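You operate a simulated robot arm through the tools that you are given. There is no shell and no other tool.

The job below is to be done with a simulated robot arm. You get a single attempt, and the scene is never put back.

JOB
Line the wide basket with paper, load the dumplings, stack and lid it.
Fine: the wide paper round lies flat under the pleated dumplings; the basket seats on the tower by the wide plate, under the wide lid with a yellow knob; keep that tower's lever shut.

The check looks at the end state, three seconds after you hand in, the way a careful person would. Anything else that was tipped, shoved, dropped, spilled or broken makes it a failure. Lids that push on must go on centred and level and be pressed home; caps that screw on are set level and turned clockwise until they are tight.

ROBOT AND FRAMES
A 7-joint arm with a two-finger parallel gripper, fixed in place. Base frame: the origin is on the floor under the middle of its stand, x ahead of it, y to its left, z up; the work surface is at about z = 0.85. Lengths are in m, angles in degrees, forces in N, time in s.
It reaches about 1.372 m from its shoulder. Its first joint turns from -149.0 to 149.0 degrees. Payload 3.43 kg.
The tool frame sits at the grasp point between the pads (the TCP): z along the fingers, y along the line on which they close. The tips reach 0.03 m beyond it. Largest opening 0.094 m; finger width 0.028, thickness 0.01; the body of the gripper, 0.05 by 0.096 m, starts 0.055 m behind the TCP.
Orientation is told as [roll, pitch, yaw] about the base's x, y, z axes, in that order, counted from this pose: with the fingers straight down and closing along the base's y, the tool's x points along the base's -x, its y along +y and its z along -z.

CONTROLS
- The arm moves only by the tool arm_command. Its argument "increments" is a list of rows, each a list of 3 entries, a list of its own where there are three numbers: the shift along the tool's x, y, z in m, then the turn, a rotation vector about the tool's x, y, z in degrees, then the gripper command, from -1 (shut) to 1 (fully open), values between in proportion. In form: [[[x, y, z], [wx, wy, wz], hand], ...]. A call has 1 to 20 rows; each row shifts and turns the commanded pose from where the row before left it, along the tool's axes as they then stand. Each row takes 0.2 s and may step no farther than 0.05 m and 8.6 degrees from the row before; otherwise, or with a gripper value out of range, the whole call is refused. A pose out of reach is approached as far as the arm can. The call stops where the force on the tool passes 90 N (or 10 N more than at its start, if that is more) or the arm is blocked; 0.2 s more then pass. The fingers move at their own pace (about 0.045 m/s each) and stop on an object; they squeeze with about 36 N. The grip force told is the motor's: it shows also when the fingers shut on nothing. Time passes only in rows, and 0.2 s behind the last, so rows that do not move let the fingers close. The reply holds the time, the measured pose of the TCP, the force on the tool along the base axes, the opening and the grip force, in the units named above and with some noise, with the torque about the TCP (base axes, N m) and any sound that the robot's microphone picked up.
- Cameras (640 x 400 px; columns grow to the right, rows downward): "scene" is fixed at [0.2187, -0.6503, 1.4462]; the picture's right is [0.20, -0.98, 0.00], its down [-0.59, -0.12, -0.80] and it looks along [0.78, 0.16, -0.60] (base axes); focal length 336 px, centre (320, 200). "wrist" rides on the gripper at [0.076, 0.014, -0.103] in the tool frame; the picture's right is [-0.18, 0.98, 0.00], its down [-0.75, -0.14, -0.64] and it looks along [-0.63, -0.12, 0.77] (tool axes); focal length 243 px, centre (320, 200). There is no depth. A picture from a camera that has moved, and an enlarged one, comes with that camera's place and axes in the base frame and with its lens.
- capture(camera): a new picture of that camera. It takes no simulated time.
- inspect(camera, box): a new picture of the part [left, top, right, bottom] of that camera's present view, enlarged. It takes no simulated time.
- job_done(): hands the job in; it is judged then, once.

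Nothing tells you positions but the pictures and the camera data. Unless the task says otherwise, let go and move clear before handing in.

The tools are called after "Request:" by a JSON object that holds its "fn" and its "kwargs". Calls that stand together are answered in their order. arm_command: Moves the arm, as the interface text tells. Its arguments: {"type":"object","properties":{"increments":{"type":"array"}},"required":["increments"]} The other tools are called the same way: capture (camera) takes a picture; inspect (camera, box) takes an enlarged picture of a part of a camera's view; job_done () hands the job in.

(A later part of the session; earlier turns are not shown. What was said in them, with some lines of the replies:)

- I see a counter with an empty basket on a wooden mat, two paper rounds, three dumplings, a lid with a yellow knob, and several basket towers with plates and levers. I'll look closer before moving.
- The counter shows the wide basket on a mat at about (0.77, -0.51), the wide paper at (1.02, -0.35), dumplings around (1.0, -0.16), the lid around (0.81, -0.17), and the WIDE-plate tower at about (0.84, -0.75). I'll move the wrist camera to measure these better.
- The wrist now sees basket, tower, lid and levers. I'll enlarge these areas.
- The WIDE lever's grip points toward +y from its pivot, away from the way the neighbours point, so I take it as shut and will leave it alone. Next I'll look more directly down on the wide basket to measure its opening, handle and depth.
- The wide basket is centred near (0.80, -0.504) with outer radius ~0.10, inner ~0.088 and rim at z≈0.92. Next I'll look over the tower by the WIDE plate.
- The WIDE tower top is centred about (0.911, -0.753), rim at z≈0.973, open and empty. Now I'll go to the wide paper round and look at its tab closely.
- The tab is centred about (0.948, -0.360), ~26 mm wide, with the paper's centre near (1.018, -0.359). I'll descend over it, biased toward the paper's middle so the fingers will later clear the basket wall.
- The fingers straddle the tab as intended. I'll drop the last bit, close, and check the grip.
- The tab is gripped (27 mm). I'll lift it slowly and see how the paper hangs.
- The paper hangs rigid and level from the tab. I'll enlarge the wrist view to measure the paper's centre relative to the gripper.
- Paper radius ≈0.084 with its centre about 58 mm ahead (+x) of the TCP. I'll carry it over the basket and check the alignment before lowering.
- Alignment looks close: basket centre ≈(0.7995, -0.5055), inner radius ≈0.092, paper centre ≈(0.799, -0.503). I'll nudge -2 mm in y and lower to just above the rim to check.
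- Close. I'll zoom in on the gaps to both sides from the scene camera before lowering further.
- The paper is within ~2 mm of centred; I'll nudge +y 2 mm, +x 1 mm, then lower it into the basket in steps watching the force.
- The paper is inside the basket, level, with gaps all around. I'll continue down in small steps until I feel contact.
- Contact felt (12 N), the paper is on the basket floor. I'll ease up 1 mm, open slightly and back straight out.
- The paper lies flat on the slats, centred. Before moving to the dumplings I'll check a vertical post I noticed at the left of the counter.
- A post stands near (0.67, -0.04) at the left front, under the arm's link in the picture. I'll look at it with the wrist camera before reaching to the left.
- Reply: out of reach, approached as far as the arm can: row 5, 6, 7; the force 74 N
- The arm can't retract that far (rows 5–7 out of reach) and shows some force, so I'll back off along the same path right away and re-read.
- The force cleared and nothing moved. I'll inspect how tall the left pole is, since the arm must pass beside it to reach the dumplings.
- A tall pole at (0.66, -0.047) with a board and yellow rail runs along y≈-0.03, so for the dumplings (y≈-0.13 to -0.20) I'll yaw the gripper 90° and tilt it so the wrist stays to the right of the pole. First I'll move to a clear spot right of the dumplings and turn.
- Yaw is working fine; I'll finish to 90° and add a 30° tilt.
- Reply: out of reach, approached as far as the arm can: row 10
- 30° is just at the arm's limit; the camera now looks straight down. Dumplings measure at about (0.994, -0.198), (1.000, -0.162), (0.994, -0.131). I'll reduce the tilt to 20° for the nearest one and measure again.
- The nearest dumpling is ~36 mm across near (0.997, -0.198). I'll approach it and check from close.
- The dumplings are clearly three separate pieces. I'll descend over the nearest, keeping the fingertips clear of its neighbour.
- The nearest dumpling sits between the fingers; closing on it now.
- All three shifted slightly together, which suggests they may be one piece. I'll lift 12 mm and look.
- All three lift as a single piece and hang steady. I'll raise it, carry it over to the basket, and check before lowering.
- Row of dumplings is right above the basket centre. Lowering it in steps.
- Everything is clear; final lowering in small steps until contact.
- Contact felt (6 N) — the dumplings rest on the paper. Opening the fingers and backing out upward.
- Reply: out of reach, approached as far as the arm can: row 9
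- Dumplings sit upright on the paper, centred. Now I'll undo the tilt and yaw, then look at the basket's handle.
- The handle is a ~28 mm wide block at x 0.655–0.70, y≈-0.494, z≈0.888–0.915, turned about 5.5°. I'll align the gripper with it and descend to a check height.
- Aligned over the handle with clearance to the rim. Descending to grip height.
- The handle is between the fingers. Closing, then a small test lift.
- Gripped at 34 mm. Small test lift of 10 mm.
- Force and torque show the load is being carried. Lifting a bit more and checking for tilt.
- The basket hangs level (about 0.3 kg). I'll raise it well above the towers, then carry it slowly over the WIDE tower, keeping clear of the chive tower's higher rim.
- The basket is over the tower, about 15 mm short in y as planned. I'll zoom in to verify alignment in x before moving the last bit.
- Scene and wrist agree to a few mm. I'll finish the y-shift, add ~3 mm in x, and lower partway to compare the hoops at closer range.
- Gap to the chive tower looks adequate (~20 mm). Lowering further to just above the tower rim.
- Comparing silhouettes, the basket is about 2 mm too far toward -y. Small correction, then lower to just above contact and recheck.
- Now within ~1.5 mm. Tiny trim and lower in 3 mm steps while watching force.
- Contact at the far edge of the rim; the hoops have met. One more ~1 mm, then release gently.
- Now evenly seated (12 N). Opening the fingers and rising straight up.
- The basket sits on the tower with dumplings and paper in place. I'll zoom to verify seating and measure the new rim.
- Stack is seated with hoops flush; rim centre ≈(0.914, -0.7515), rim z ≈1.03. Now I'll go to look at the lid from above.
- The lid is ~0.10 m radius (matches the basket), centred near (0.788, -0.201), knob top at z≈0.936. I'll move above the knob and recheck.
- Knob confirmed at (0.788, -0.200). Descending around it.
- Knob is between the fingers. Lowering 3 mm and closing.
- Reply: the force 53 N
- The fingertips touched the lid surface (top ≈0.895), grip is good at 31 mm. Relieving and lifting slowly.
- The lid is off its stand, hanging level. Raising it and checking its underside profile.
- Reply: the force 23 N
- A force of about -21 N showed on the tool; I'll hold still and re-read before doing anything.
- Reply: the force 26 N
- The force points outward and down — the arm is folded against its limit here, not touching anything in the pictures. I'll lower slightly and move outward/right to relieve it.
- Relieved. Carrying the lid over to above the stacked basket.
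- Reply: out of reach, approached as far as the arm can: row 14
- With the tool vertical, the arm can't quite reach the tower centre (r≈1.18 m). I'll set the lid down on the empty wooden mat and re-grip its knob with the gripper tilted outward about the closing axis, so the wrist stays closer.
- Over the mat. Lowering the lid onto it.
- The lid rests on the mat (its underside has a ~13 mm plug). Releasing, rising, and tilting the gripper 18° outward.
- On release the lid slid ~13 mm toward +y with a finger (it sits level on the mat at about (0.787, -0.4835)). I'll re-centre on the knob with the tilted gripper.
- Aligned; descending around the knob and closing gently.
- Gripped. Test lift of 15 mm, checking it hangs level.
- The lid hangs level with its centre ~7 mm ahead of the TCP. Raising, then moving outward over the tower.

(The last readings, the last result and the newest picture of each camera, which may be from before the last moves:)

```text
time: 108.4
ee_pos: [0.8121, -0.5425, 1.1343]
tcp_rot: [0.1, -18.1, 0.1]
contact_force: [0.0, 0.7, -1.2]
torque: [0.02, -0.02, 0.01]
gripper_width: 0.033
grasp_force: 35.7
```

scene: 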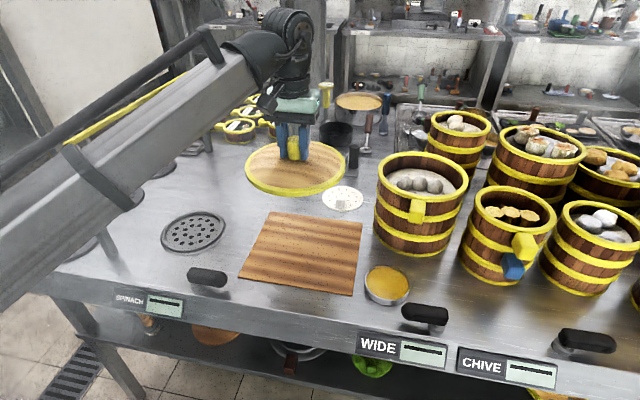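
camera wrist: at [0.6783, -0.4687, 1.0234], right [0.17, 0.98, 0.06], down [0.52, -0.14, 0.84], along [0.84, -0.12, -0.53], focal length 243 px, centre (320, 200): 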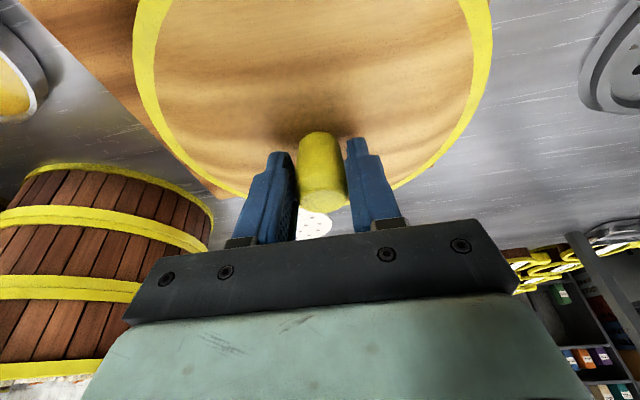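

Request:
{"fn": "arm_command", "kwargs": {"increments": [[[-0.01126, -0.02613, 0.00366], [0, 0, 0], -1], [[-0.01126, -0.02613, 0.00366], [0, 0, 0], -1], [[-0.01126, -0.02613, 0.00366], [0, 0, 0], -1], [[-0.01126, -0.02613, 0.00366], [0, 0, 0], -1], [[-0.01126, -0.02613, 0.00366], [0, 0, 0], -1], [[-0.01126, -0.02613, 0.00366], [0, 0, 0], -1], [[-0.01126, -0.02613, 0.00366], [0, 0, 0], -1], [[-0.01126, -0.02613, 0.00366], [0, 0, 0], -1], [[0, 0, 0], [0, 0, 0], -1], [[0, 0, 0], [0, 0, 0], -1]]}}

Request:
{"fn": "inspect", "kwargs": {"camera": "scene", "box": [350, 100, 490, 250]}}

Request:
{"fn": "capture", "kwargs": {"camera": "wrist"}}

```text
time: 110.6
ee_pos: [0.9095, -0.7523, 1.1347]
tcp_rot: [0.0, -18.0, -0.1]
contact_force: [0.6, 0.5, -2.9]
torque: [-0.01, 0.02, 0.03]
gripper_width: 0.0327
grasp_force: 35.7
```

```text
2.67 times, centred on (420, 175) of scene
camera zoom: at [0.2187, -0.6503, 1.4462], right [0.2, -0.98, 0.0], down [-0.59, -0.12, -0.8], along [0.78, 0.16, -0.6], focal length 895 px, centre (53, 267)
```

zoom: 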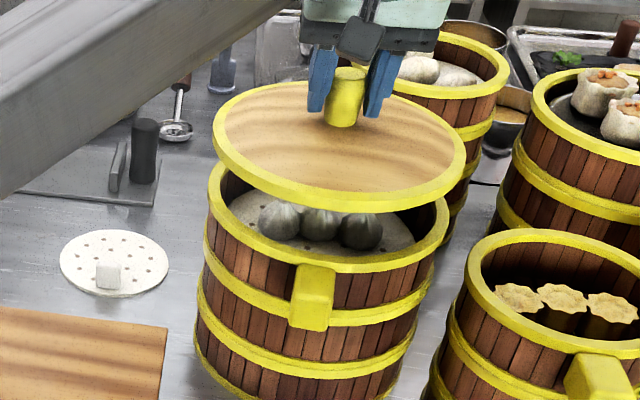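

```text
taken
camera wrist: at [0.8061, -0.737, 1.2076], right [0.17, 0.98, 0.06], down [0.52, -0.14, 0.84], along [0.84, -0.12, -0.53], focal length 243 px, centre (320, 200)
```

wrist: 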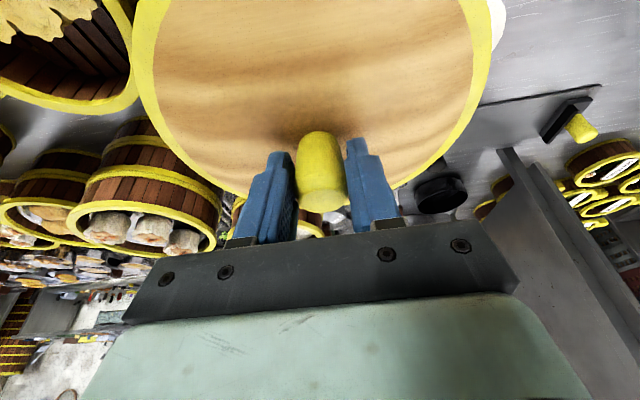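

In reach now and nearly centred. Lowering to just above the rim to compare edges.

Request:
{"fn": "arm_command", "kwargs": {"increments": [[[0.0043, 0, 0.0133], [0, 0, 0], -1], [[0.0043, 0, 0.0133], [0, 0, 0], -1], [[0, 0, 0], [0, 0, 0], -1], [[0, 0, 0], [0, 0, 0], -1]]}}

Request:
{"fn": "inspect", "kwargs": {"camera": "scene", "box": [370, 130, 420, 190]}}

Request:
{"fn": "inspect", "kwargs": {"camera": "scene", "box": [430, 140, 480, 200]}}

Request:
{"fn": "inspect", "kwargs": {"camera": "scene", "box": [360, 110, 480, 230]}}

```text
time: 111.6
ee_pos: [0.9083, -0.7519, 1.1057]
tcp_rot: [0.1, -18.0, 0.2]
contact_force: [-0.9, 0.3, -1.4]
torque: [-0.02, 0.03, 0.04]
gripper_width: 0.0327
grasp_force: 36.3
```

```text
6.67 times, centred on (395, 160) of scene
camera zoom: at [0.2187, -0.6503, 1.4462], right [0.2, -0.98, 0.0], down [-0.59, -0.12, -0.8], along [0.78, 0.16, -0.6], focal length 2237 px, centre (-180, 467)
```

zoom: 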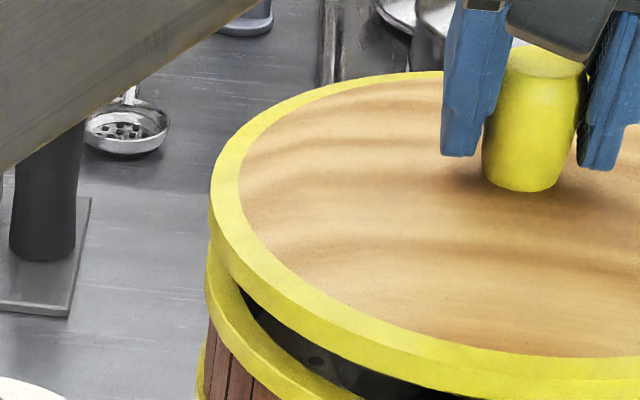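

```text
6.67 times, centred on (455, 170) of scene
camera zoom: at [0.2187, -0.6503, 1.4462], right [0.2, -0.98, 0.0], down [-0.59, -0.12, -0.8], along [0.78, 0.16, -0.6], focal length 2237 px, centre (-580, 400)
```

zoom: 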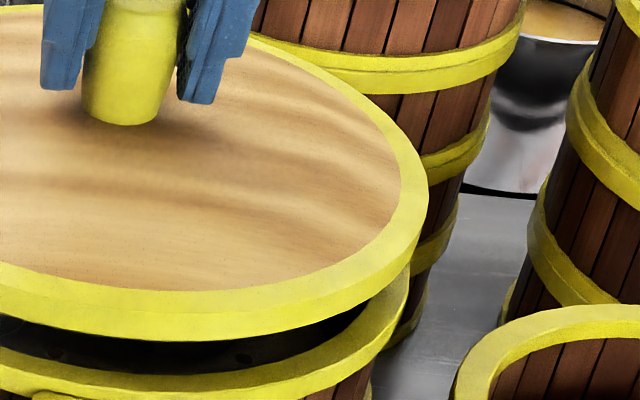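

```text
3.33 times, centred on (420, 170) of scene
camera zoom: at [0.2187, -0.6503, 1.4462], right [0.2, -0.98, 0.0], down [-0.59, -0.12, -0.8], along [0.78, 0.16, -0.6], focal length 1118 px, centre (-13, 300)
```

zoom: 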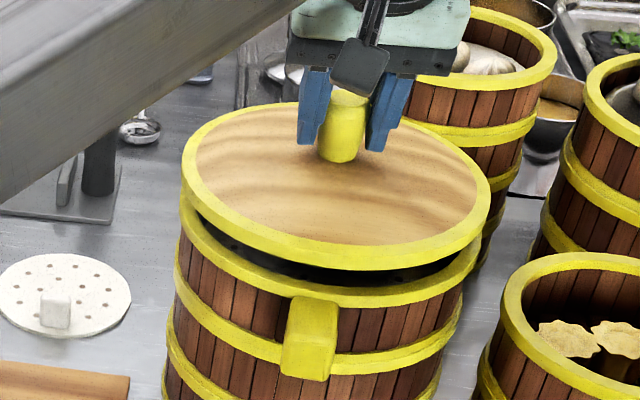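

Lid and basket edges agree to ~2 mm. Small trim and lower in small steps, watching force.

Request:
{"fn": "arm_command", "kwargs": {"increments": [[[0.001, -0.001, -0.0003], [0, 0, 0], -1], [[0.0012, 0, 0.0038], [0, 0, 0], -1], [[0.0012, 0, 0.0038], [0, 0, 0], -1], [[0, 0, 0], [0, 0, 0], -1]]}}

```text
time: 112.6
ee_pos: [0.9062, -0.7525, 1.0963]
tcp_rot: [0.0, -18.0, 0.1]
contact_force: [-0.1, -0.2, -0.4]
torque: [0.03, 0.02, 0.01]
gripper_width: 0.0329
grasp_force: 36.1
```

Request:
{"fn": "arm_command", "kwargs": {"increments": [[[0.0009, 0, 0.0029], [0, 0, 0], -1], [[0.0009, 0, 0.0029], [0, 0, 0], -1], [[0, 0, 0], [0, 0, 0], -1]]}}

Request:
{"fn": "inspect", "kwargs": {"camera": "scene", "box": [370, 130, 470, 210]}}

```text
time: 113.4
ee_pos: [0.9064, -0.7534, 1.0913]
tcp_rot: [0.0, -17.9, 0.2]
contact_force: [0.5, -0.5, -1.2]
torque: [0.01, 0.01, -0.01]
gripper_width: 0.0327
grasp_force: 36.3
```

```text
5.00 times, centred on (420, 170) of scene
camera zoom: at [0.2187, -0.6503, 1.4462], right [0.2, -0.98, 0.0], down [-0.59, -0.12, -0.8], along [0.78, 0.16, -0.6], focal length 1678 px, centre (-180, 350)
```

zoom: 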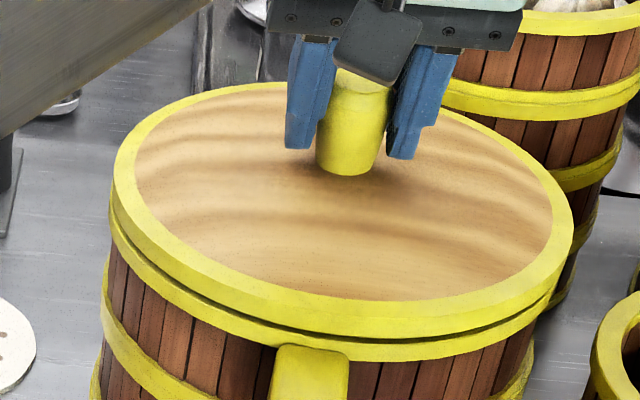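

The plug is entering without contact. Continuing down.

Request:
{"fn": "arm_command", "kwargs": {"increments": [[[0.0006, 0, 0.0019], [0, 0, 0], -1], [[0.0006, 0, 0.0019], [0, 0, 0], -1], [[0, 0, 0], [0, 0, 0], -1]]}}

```text
time: 114.2
ee_pos: [0.9065, -0.7529, 1.0903]
tcp_rot: [-0.1, -18.0, 0.2]
contact_force: [4.8, -3.5, 13.9]
torque: [0.01, 0.39, -0.02]
gripper_width: 0.0329
grasp_force: 35.7
```

Request:
{"fn": "inspect", "kwargs": {"camera": "scene", "box": [370, 130, 470, 210]}}

Request:
{"fn": "inspect", "kwargs": {"camera": "scene", "box": [370, 160, 420, 200]}}

Request:
{"fn": "inspect", "kwargs": {"camera": "scene", "box": [430, 165, 480, 205]}}

```text
5.00 times, centred on (420, 170) of scene
camera zoom: at [0.2187, -0.6503, 1.4462], right [0.2, -0.98, 0.0], down [-0.59, -0.12, -0.8], along [0.78, 0.16, -0.6], focal length 1678 px, centre (-180, 350)
```

zoom: 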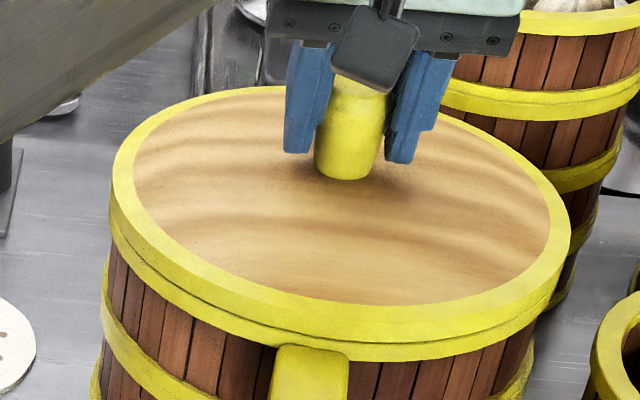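

```text
10.00 times, centred on (395, 180) of scene
camera zoom: at [0.2187, -0.6503, 1.4462], right [0.2, -0.98, 0.0], down [-0.59, -0.12, -0.8], along [0.78, 0.16, -0.6], focal length 3356 px, centre (-430, 400)
```

zoom: 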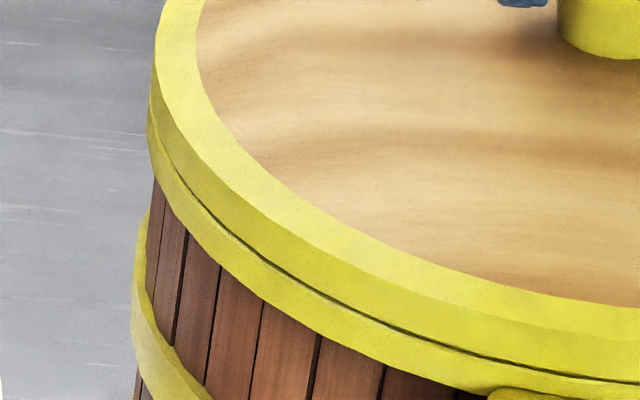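

```text
10.00 times, centred on (455, 185) of scene
camera zoom: at [0.2187, -0.6503, 1.4462], right [0.2, -0.98, 0.0], down [-0.59, -0.12, -0.8], along [0.78, 0.16, -0.6], focal length 3356 px, centre (-1030, 350)
```

zoom: 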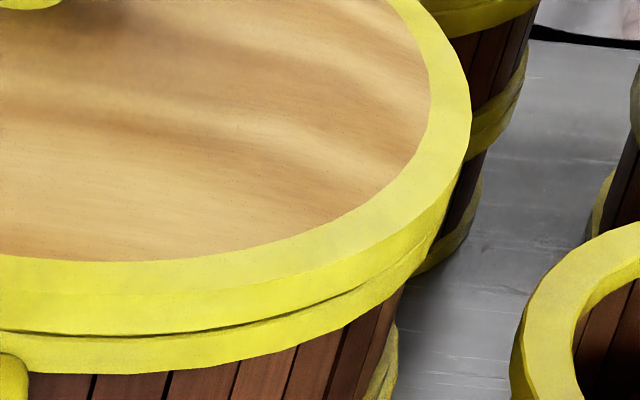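

Lid is centred within ~1 mm and almost flush. Pressing it home in 1 mm steps.

Request:
{"fn": "arm_command", "kwargs": {"increments": [[[0.0003, 0, 0.001], [0, 0, 0], -1], [[0, 0, 0], [0, 0, 0], -1]]}}

```text
time: 114.8
ee_pos: [0.9059, -0.7535, 1.0888]
tcp_rot: [-0.2, -18.3, 0.1]
contact_force: [11.5, -7.8, 28.5]
torque: [-0.04, -0.17, -0.07]
gripper_width: 0.0327
grasp_force: 35.9
```

The side force means I'm pulling slightly toward the robot; shifting ~1.5 mm outward to relieve it.

Request:
{"fn": "arm_command", "kwargs": {"increments": [[[-0.0014, -0.001, 0.0005], [0, 0, 0], -1], [[0, 0, 0], [0, 0, 0], -1]]}}

Request:
{"fn": "inspect", "kwargs": {"camera": "scene", "box": [370, 130, 470, 210]}}

```text
time: 115.4
ee_pos: [0.9054, -0.7528, 1.0878]
tcp_rot: [-0.1, -18.1, 0.1]
contact_force: [7.3, -1.2, 28.7]
torque: [-0.01, -0.31, -0.01]
gripper_width: 0.0329
grasp_force: 35.5
```

```text
5.00 times, centred on (420, 170) of scene
camera zoom: at [0.2187, -0.6503, 1.4462], right [0.2, -0.98, 0.0], down [-0.59, -0.12, -0.8], along [0.78, 0.16, -0.6], focal length 1678 px, centre (-180, 350)
```

zoom: 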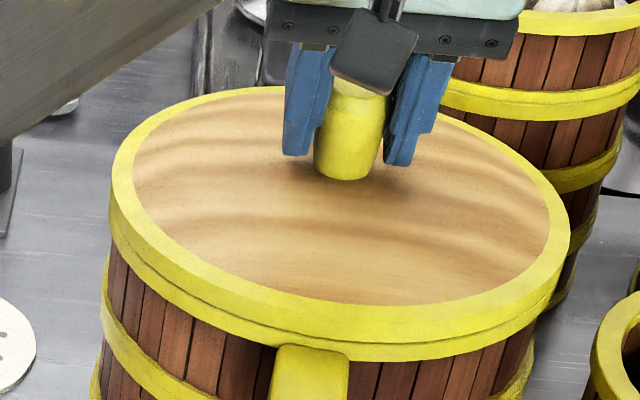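

Request:
{"fn": "arm_command", "kwargs": {"increments": [[[0.0002, -0.0003, 0.0015], [0, 0, 0], -1], [[0, 0, 0], [0, 0, 0], -1]]}}

Request:
{"fn": "inspect", "kwargs": {"camera": "scene", "box": [370, 160, 420, 200]}}

Request:
{"fn": "inspect", "kwargs": {"camera": "scene", "box": [430, 165, 480, 205]}}

```text
time: 116.0
ee_pos: [0.9076, -0.7534, 1.0857]
tcp_rot: [0.0, -18.2, 0.3]
contact_force: [7.9, 5.3, 28.5]
torque: [0.01, -0.21, 0.05]
gripper_width: 0.0324
grasp_force: 35.9
```

```text
10.00 times, centred on (395, 180) of scene
camera zoom: at [0.2187, -0.6503, 1.4462], right [0.2, -0.98, 0.0], down [-0.59, -0.12, -0.8], along [0.78, 0.16, -0.6], focal length 3356 px, centre (-430, 400)
```

zoom: 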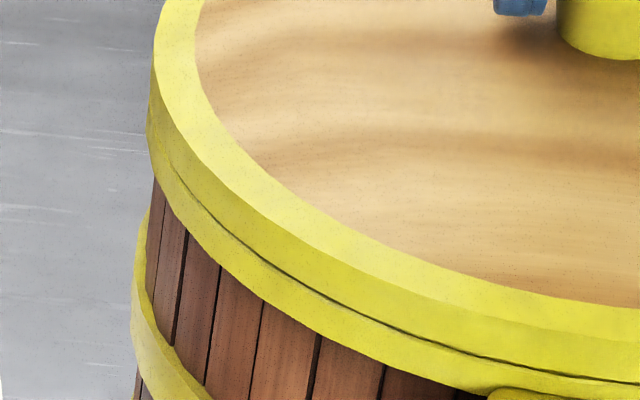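

```text
10.00 times, centred on (455, 185) of scene
camera zoom: at [0.2187, -0.6503, 1.4462], right [0.2, -0.98, 0.0], down [-0.59, -0.12, -0.8], along [0.78, 0.16, -0.6], focal length 3356 px, centre (-1030, 350)
```

zoom: 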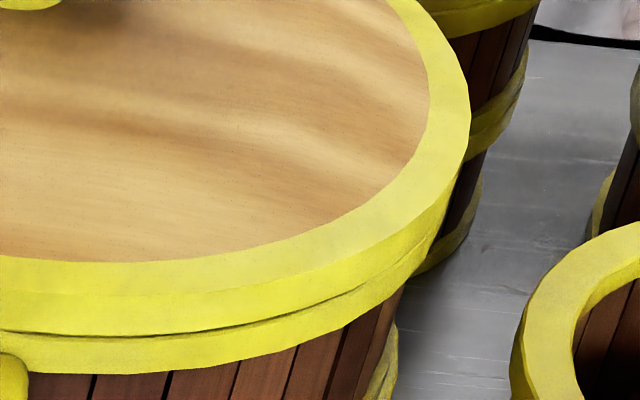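

The lid is pressed to ~28 N (fingers now slipping on the knob), and it looks flush. I'll ease off 2 mm, then open in small steps so the knob isn't dragged.

Request:
{"fn": "arm_command", "kwargs": {"increments": [[[-0.0006, 0, -0.0019], [0, 0, 0], -1], [[0, 0, 0], [0, 0, 0], -1]]}}

```text
time: 116.6
ee_pos: [0.9061, -0.7536, 1.0869]
tcp_rot: [0.0, -17.9, 0.1]
contact_force: [0.6, 5.4, 11.7]
torque: [-0.11, -0.16, 0.11]
gripper_width: 0.0327
grasp_force: 36.1
```

Request:
{"fn": "arm_command", "kwargs": {"increments": [[[-0.0003, 0.0006, -0.0009], [0, 0, 0], -1], [[0, 0, 0], [0, 0, 0], -1]]}}

```text
time: 117.2
ee_pos: [0.9071, -0.7543, 1.0874]
tcp_rot: [-0.1, -17.9, 0.1]
contact_force: [-0.2, -0.3, -1.7]
torque: [-0.03, 0.0, 0.02]
gripper_width: 0.0325
grasp_force: 35.9
```

Request:
{"fn": "arm_command", "kwargs": {"increments": [[[0.0003, 0, 0.0009], [0, 0, 0], -1], [[0, 0, 0], [0, 0, 0], -1]]}}

```text
time: 117.8
ee_pos: [0.9085, -0.7537, 1.0878]
tcp_rot: [0.0, -18.1, 0.1]
contact_force: [-0.3, -0.3, -1.9]
torque: [-0.03, 0.02, -0.01]
gripper_width: 0.0324
grasp_force: 36.2
```

Request:
{"fn": "arm_command", "kwargs": {"increments": [[[0.0003, 0, 0.0009], [0, 0, 0], -1], [[0, 0, 0], [0, 0, 0], -1]]}}

Request:
{"fn": "inspect", "kwargs": {"camera": "scene", "box": [370, 140, 470, 210]}}

```text
time: 118.4
ee_pos: [0.9081, -0.7536, 1.0868]
tcp_rot: [-0.1, -18.1, 0.1]
contact_force: [1.6, -0.2, 0.2]
torque: [-0.01, 0.21, 0.04]
gripper_width: 0.0325
grasp_force: 36.4
```

```text
5.71 times, centred on (420, 175) of scene
camera zoom: at [0.2187, -0.6503, 1.4462], right [0.2, -0.98, 0.0], down [-0.59, -0.12, -0.8], along [0.78, 0.16, -0.6], focal length 1918 px, centre (-251, 343)
```

zoom: 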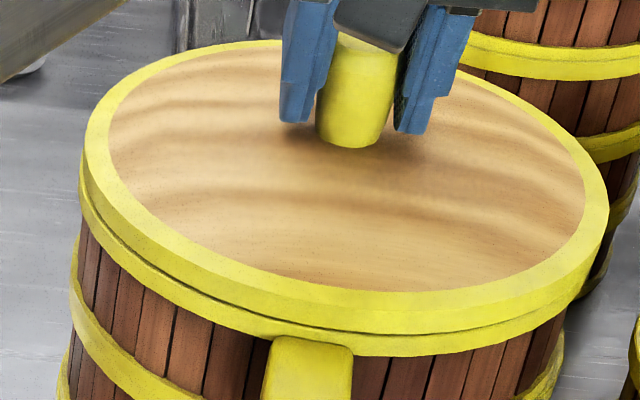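

Just touching. Opening in small steps now.

Request:
{"fn": "arm_command", "kwargs": {"increments": [[[0, 0, 0], [0, 0, 0], -0.25], [[0, 0, 0], [0, 0, 0], -0.25], [[0, 0, 0], [0, 0, 0], -0.15], [[0, 0, 0], [0, 0, 0], -0.15], [[0, 0, 0], [0, 0, 0], 0.0], [[0, 0, 0], [0, 0, 0], 0.1]]}}

Request:
{"fn": "inspect", "kwargs": {"camera": "scene", "box": [370, 140, 470, 210]}}

Request:
{"fn": "capture", "kwargs": {"camera": "wrist"}}

```text
time: 119.8
ee_pos: [0.9075, -0.7547, 1.0861]
tcp_rot: [-0.1, -18.0, 0.1]
contact_force: [-0.3, -0.2, -0.3]
torque: [-0.03, 0.0, 0.0]
gripper_width: 0.0514
grasp_force: 0.0
```

```text
5.71 times, centred on (420, 175) of scene
camera zoom: at [0.2187, -0.6503, 1.4462], right [0.2, -0.98, 0.0], down [-0.59, -0.12, -0.8], along [0.78, 0.16, -0.6], focal length 1918 px, centre (-251, 343)
```

zoom: 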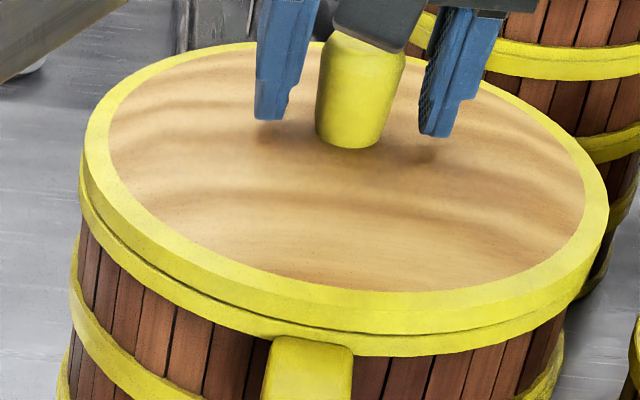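

```text
taken
camera wrist: at [0.8046, -0.7395, 1.1604], right [0.17, 0.98, 0.06], down [0.52, -0.14, 0.84], along [0.84, -0.12, -0.53], focal length 243 px, centre (320, 200)
```

wrist: 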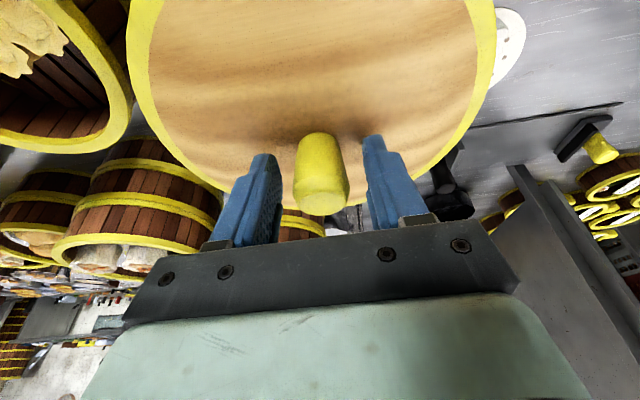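

Released with no shift. Now I'll rise, close the fingers, and press straight down on the knob's centre to make sure the lid is home.

Request:
{"fn": "arm_command", "kwargs": {"increments": [[[-0.0031, 0, -0.0095], [0, 0, 0], 0.1], [[-0.0062, 0, -0.019], [0, 0, 0], 0.1], [[-0.0092, 0, -0.0285], [0, 0, 0], 0.1], [[-0.0095, 0, 0.0031], [0, 0, 0], -1], [[0, 0, 0], [0, 0, 0], -1], [[0, 0, 0], [0, 0, 0], -1], [[0, 0, 0], [0, 0, 0], -1], [[0, 0, 0], [0, 0, 0], -1]]}}

Request:
{"fn": "capture", "kwargs": {"camera": "wrist"}}

Request:
{"fn": "inspect", "kwargs": {"camera": "scene", "box": [360, 90, 490, 210]}}

```text
time: 121.6
ee_pos: [0.9165, -0.7548, 1.1464]
tcp_rot: [0.0, -18.0, 0.2]
contact_force: [0.6, -0.4, -0.5]
torque: [-0.02, 0.01, 0.01]
gripper_width: 0.0001
grasp_force: 32.9
```

```text
taken
camera wrist: at [0.8145, -0.7397, 1.2204], right [0.17, 0.98, 0.06], down [0.52, -0.14, 0.84], along [0.84, -0.12, -0.53], focal length 243 px, centre (320, 200)
```

wrist: 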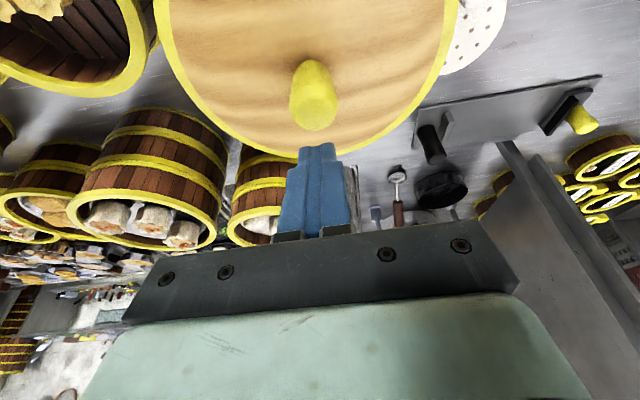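

```text
3.33 times, centred on (425, 150) of scene
camera zoom: at [0.2187, -0.6503, 1.4462], right [0.2, -0.98, 0.0], down [-0.59, -0.12, -0.8], along [0.78, 0.16, -0.6], focal length 1118 px, centre (-30, 367)
```

zoom: 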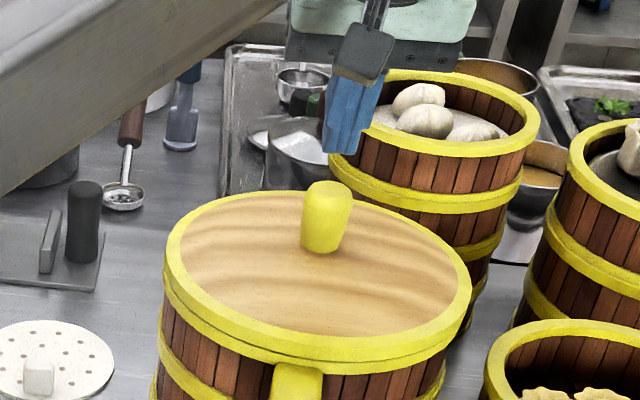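

Knob centred under the closed fingertips. Pressing down in small steps.

Request:
{"fn": "arm_command", "kwargs": {"increments": [[[0.0046, 0.001, 0.0143], [0, 0, 0], -1], [[0.0009, 0, 0.0029], [0, 0, 0], -1], [[0, 0, 0], [0, 0, 0], -1]]}}

```text
time: 122.4
ee_pos: [0.917, -0.7525, 1.1277]
tcp_rot: [0.0, -18.1, 0.1]
contact_force: [0.0, -0.3, 0.3]
torque: [0.03, 0.0, -0.03]
gripper_width: 0.0
grasp_force: 33.7
```

Request:
{"fn": "arm_command", "kwargs": {"increments": [[[0.0006, 0, 0.0019], [0, 0, 0], -1], [[0.0006, 0, 0.0019], [0, 0, 0], -1], [[0, 0, 0], [0, 0, 0], -1]]}}

```text
time: 123.2
ee_pos: [0.9169, -0.7544, 1.1271]
tcp_rot: [-0.1, -18.2, 0.0]
contact_force: [0.9, -3.3, 21.5]
torque: [-0.11, 0.05, 0.06]
gripper_width: 0.0002
grasp_force: 32.7
```

Request:
{"fn": "arm_command", "kwargs": {"increments": [[[0.0006, 0, 0.0019], [0, 0, 0], -1], [[0, 0, 0], [0, 0, 0], -1], [[0, 0, 0], [0, 0, 0], -1]]}}

Request:
{"fn": "inspect", "kwargs": {"camera": "scene", "box": [370, 140, 470, 210]}}

```text
time: 124.0
ee_pos: [0.9167, -0.753, 1.1258]
tcp_rot: [-0.3, -18.3, 0.0]
contact_force: [7.0, -12.0, 49.8]
torque: [-0.39, -0.01, 0.13]
gripper_width: 0.0002
grasp_force: 33.2
```

```text
5.71 times, centred on (420, 175) of scene
camera zoom: at [0.2187, -0.6503, 1.4462], right [0.2, -0.98, 0.0], down [-0.59, -0.12, -0.8], along [0.78, 0.16, -0.6], focal length 1918 px, centre (-251, 343)
```

zoom: 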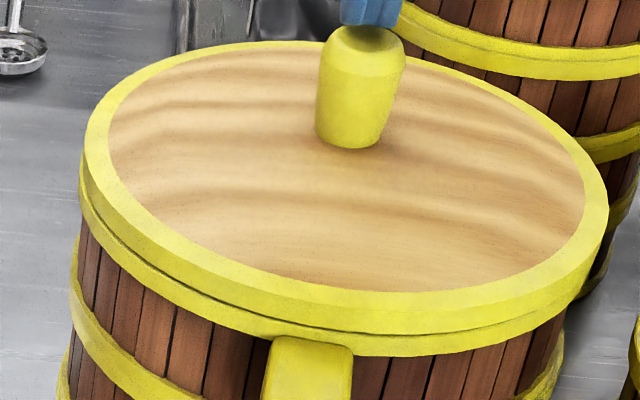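

Pressed to ~50 N with no further travel: the lid is home. Retreating upward and moving clear.

Request:
{"fn": "arm_command", "kwargs": {"increments": [[[-0.0012, 0, -0.0038], [0, 0, 0], -1], [[-0.0031, 0, -0.0095], [0, 0, 0], -1], [[-0.0062, 0, -0.019], [0, 0, 0], -1], [[0.02, 0.02, -0.03], [0, 0, 0], -1], [[0.03, 0.02, -0.01], [0, 0, 0], -1], [[0.03, 0.02, 0], [0, 6, 0], -1], [[0.03, 0.02, 0], [0, 6, 0], -1], [[0.02, 0.02, 0], [0, 6, 0], -1], [[0, 0.03, 0], [0, 0, 0], -1], [[0, 0.03, 0], [0, 0, 0], 0], [[0, 0, 0], [0, 0, 0], 0]]}}

Request:
{"fn": "capture", "kwargs": {"camera": "scene"}}

Request:
{"fn": "inspect", "kwargs": {"camera": "scene", "box": [350, 110, 490, 270]}}

Request:
{"fn": "capture", "kwargs": {"camera": "wrist"}}

```text
time: 126.4
ee_pos: [0.7807, -0.5917, 1.1612]
tcp_rot: [-0.1, 0.1, 0.2]
contact_force: [1.0, -0.4, 0.7]
torque: [0.01, 0.01, 0.01]
gripper_width: 0.0472
grasp_force: 0.2
```

```text
taken
```

scene: 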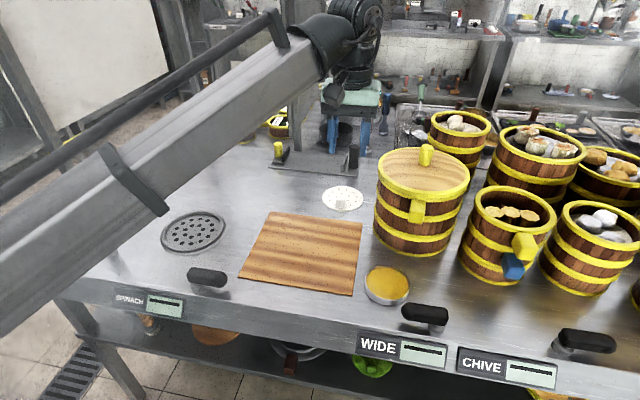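

```text
2.50 times, centred on (420, 190) of scene
camera zoom: at [0.2187, -0.6503, 1.4462], right [0.2, -0.98, 0.0], down [-0.59, -0.12, -0.8], along [0.78, 0.16, -0.6], focal length 839 px, centre (70, 225)
```

zoom: 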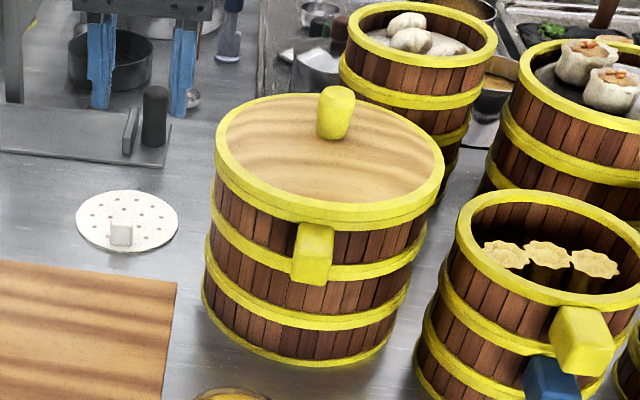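

```text
taken
camera wrist: at [0.7046, -0.5768, 1.2636], right [0.18, 0.98, 0.0], down [0.75, -0.14, 0.64], along [0.63, -0.12, -0.77], focal length 243 px, centre (320, 200)
```

wrist: 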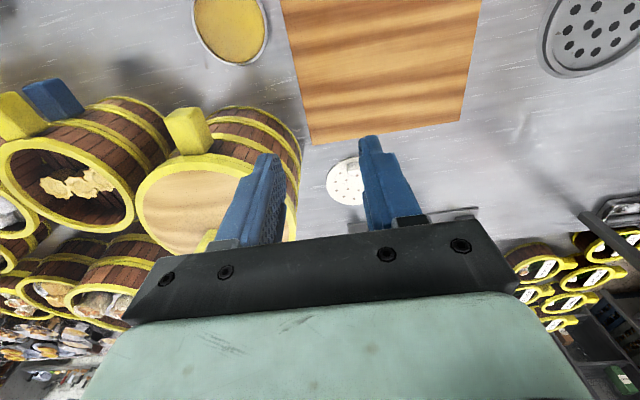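

The lid sits on centred. I'll do a last check on the lid seam, the lever and the surroundings.

Request:
{"fn": "inspect", "kwargs": {"camera": "scene", "box": [365, 140, 475, 220]}}

Request:
{"fn": "inspect", "kwargs": {"camera": "scene", "box": [340, 260, 640, 390]}}

Request:
{"fn": "inspect", "kwargs": {"camera": "scene", "box": [90, 180, 400, 330]}}

```text
5.00 times, centred on (420, 180) of scene
camera zoom: at [0.2187, -0.6503, 1.4462], right [0.2, -0.98, 0.0], down [-0.59, -0.12, -0.8], along [0.78, 0.16, -0.6], focal length 1678 px, centre (-180, 300)
```

zoom: 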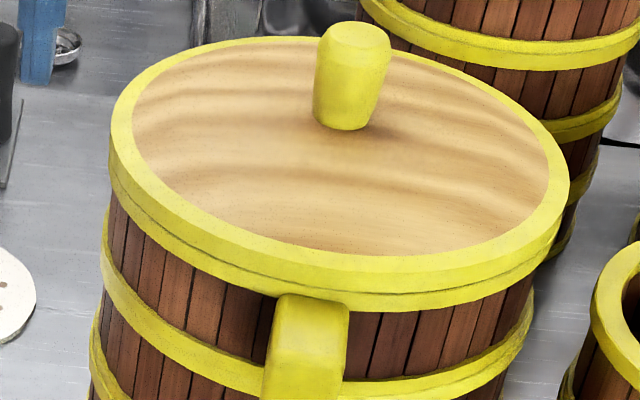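

```text
2.13 times, centred on (490, 325) of scene
camera zoom: at [0.2187, -0.6503, 1.4462], right [0.2, -0.98, 0.0], down [-0.59, -0.12, -0.8], along [0.78, 0.16, -0.6], focal length 716 px, centre (-43, -67)
```

zoom: 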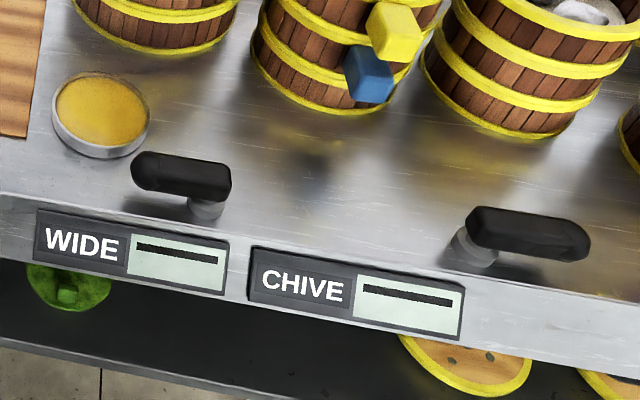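

```text
2.06 times, centred on (245, 255) of scene
camera zoom: at [0.2187, -0.6503, 1.4462], right [0.2, -0.98, 0.0], down [-0.59, -0.12, -0.8], along [0.78, 0.16, -0.6], focal length 693 px, centre (475, 86)
```

zoom: 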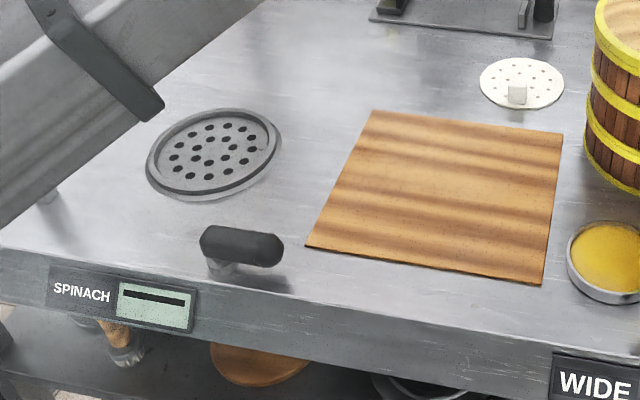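

The basket is seated on the WIDE tower with the dumplings on the paper inside. The yellow-knob lid is on flush, level and pressed home. The WIDE lever is where it was at the start, nothing else looks disturbed, and the arm is clear. Handing in.

Request:
{"fn": "job_done", "kwargs": {}}

```text
The job is handed in.
```

The job is handed in: the wide basket is lined, loaded, stacked on the WIDE tower and lidded. I haven't been told whether it passed the check.

- **Paper and dumplings:** the wide paper round lies flat on the slats. The three pleated dumplings, which turned out to be one piece, sit upright on it.
- **Basket:** it is seated on the tower by the WIDE plate, with the hoops flush all round.
- **Lid:** the yellow-knob lid is the same width as the basket. It is centred to about 1 mm, level, and pressed down with about 50 N until it stopped moving.
- **Lever:** I never touched the WIDE lever, and it looks the same as at the start. It points the opposite way from the CHIVE and SPINACH levers. I took its starting position as shut because the job said "keep", but nothing in the pictures confirmed it.

- **Lid set down on the way:** with the gripper upright, the arm could not reach the tower centre. I put the lid on the empty mat and picked it up again with the gripper tilted. It slid about 13 mm when I let go, but stayed level and on the mat.
- **Arm at its limits:** twice the arm pushed against its own reach limits and showed some force. I backed off both times and saw nothing moved.
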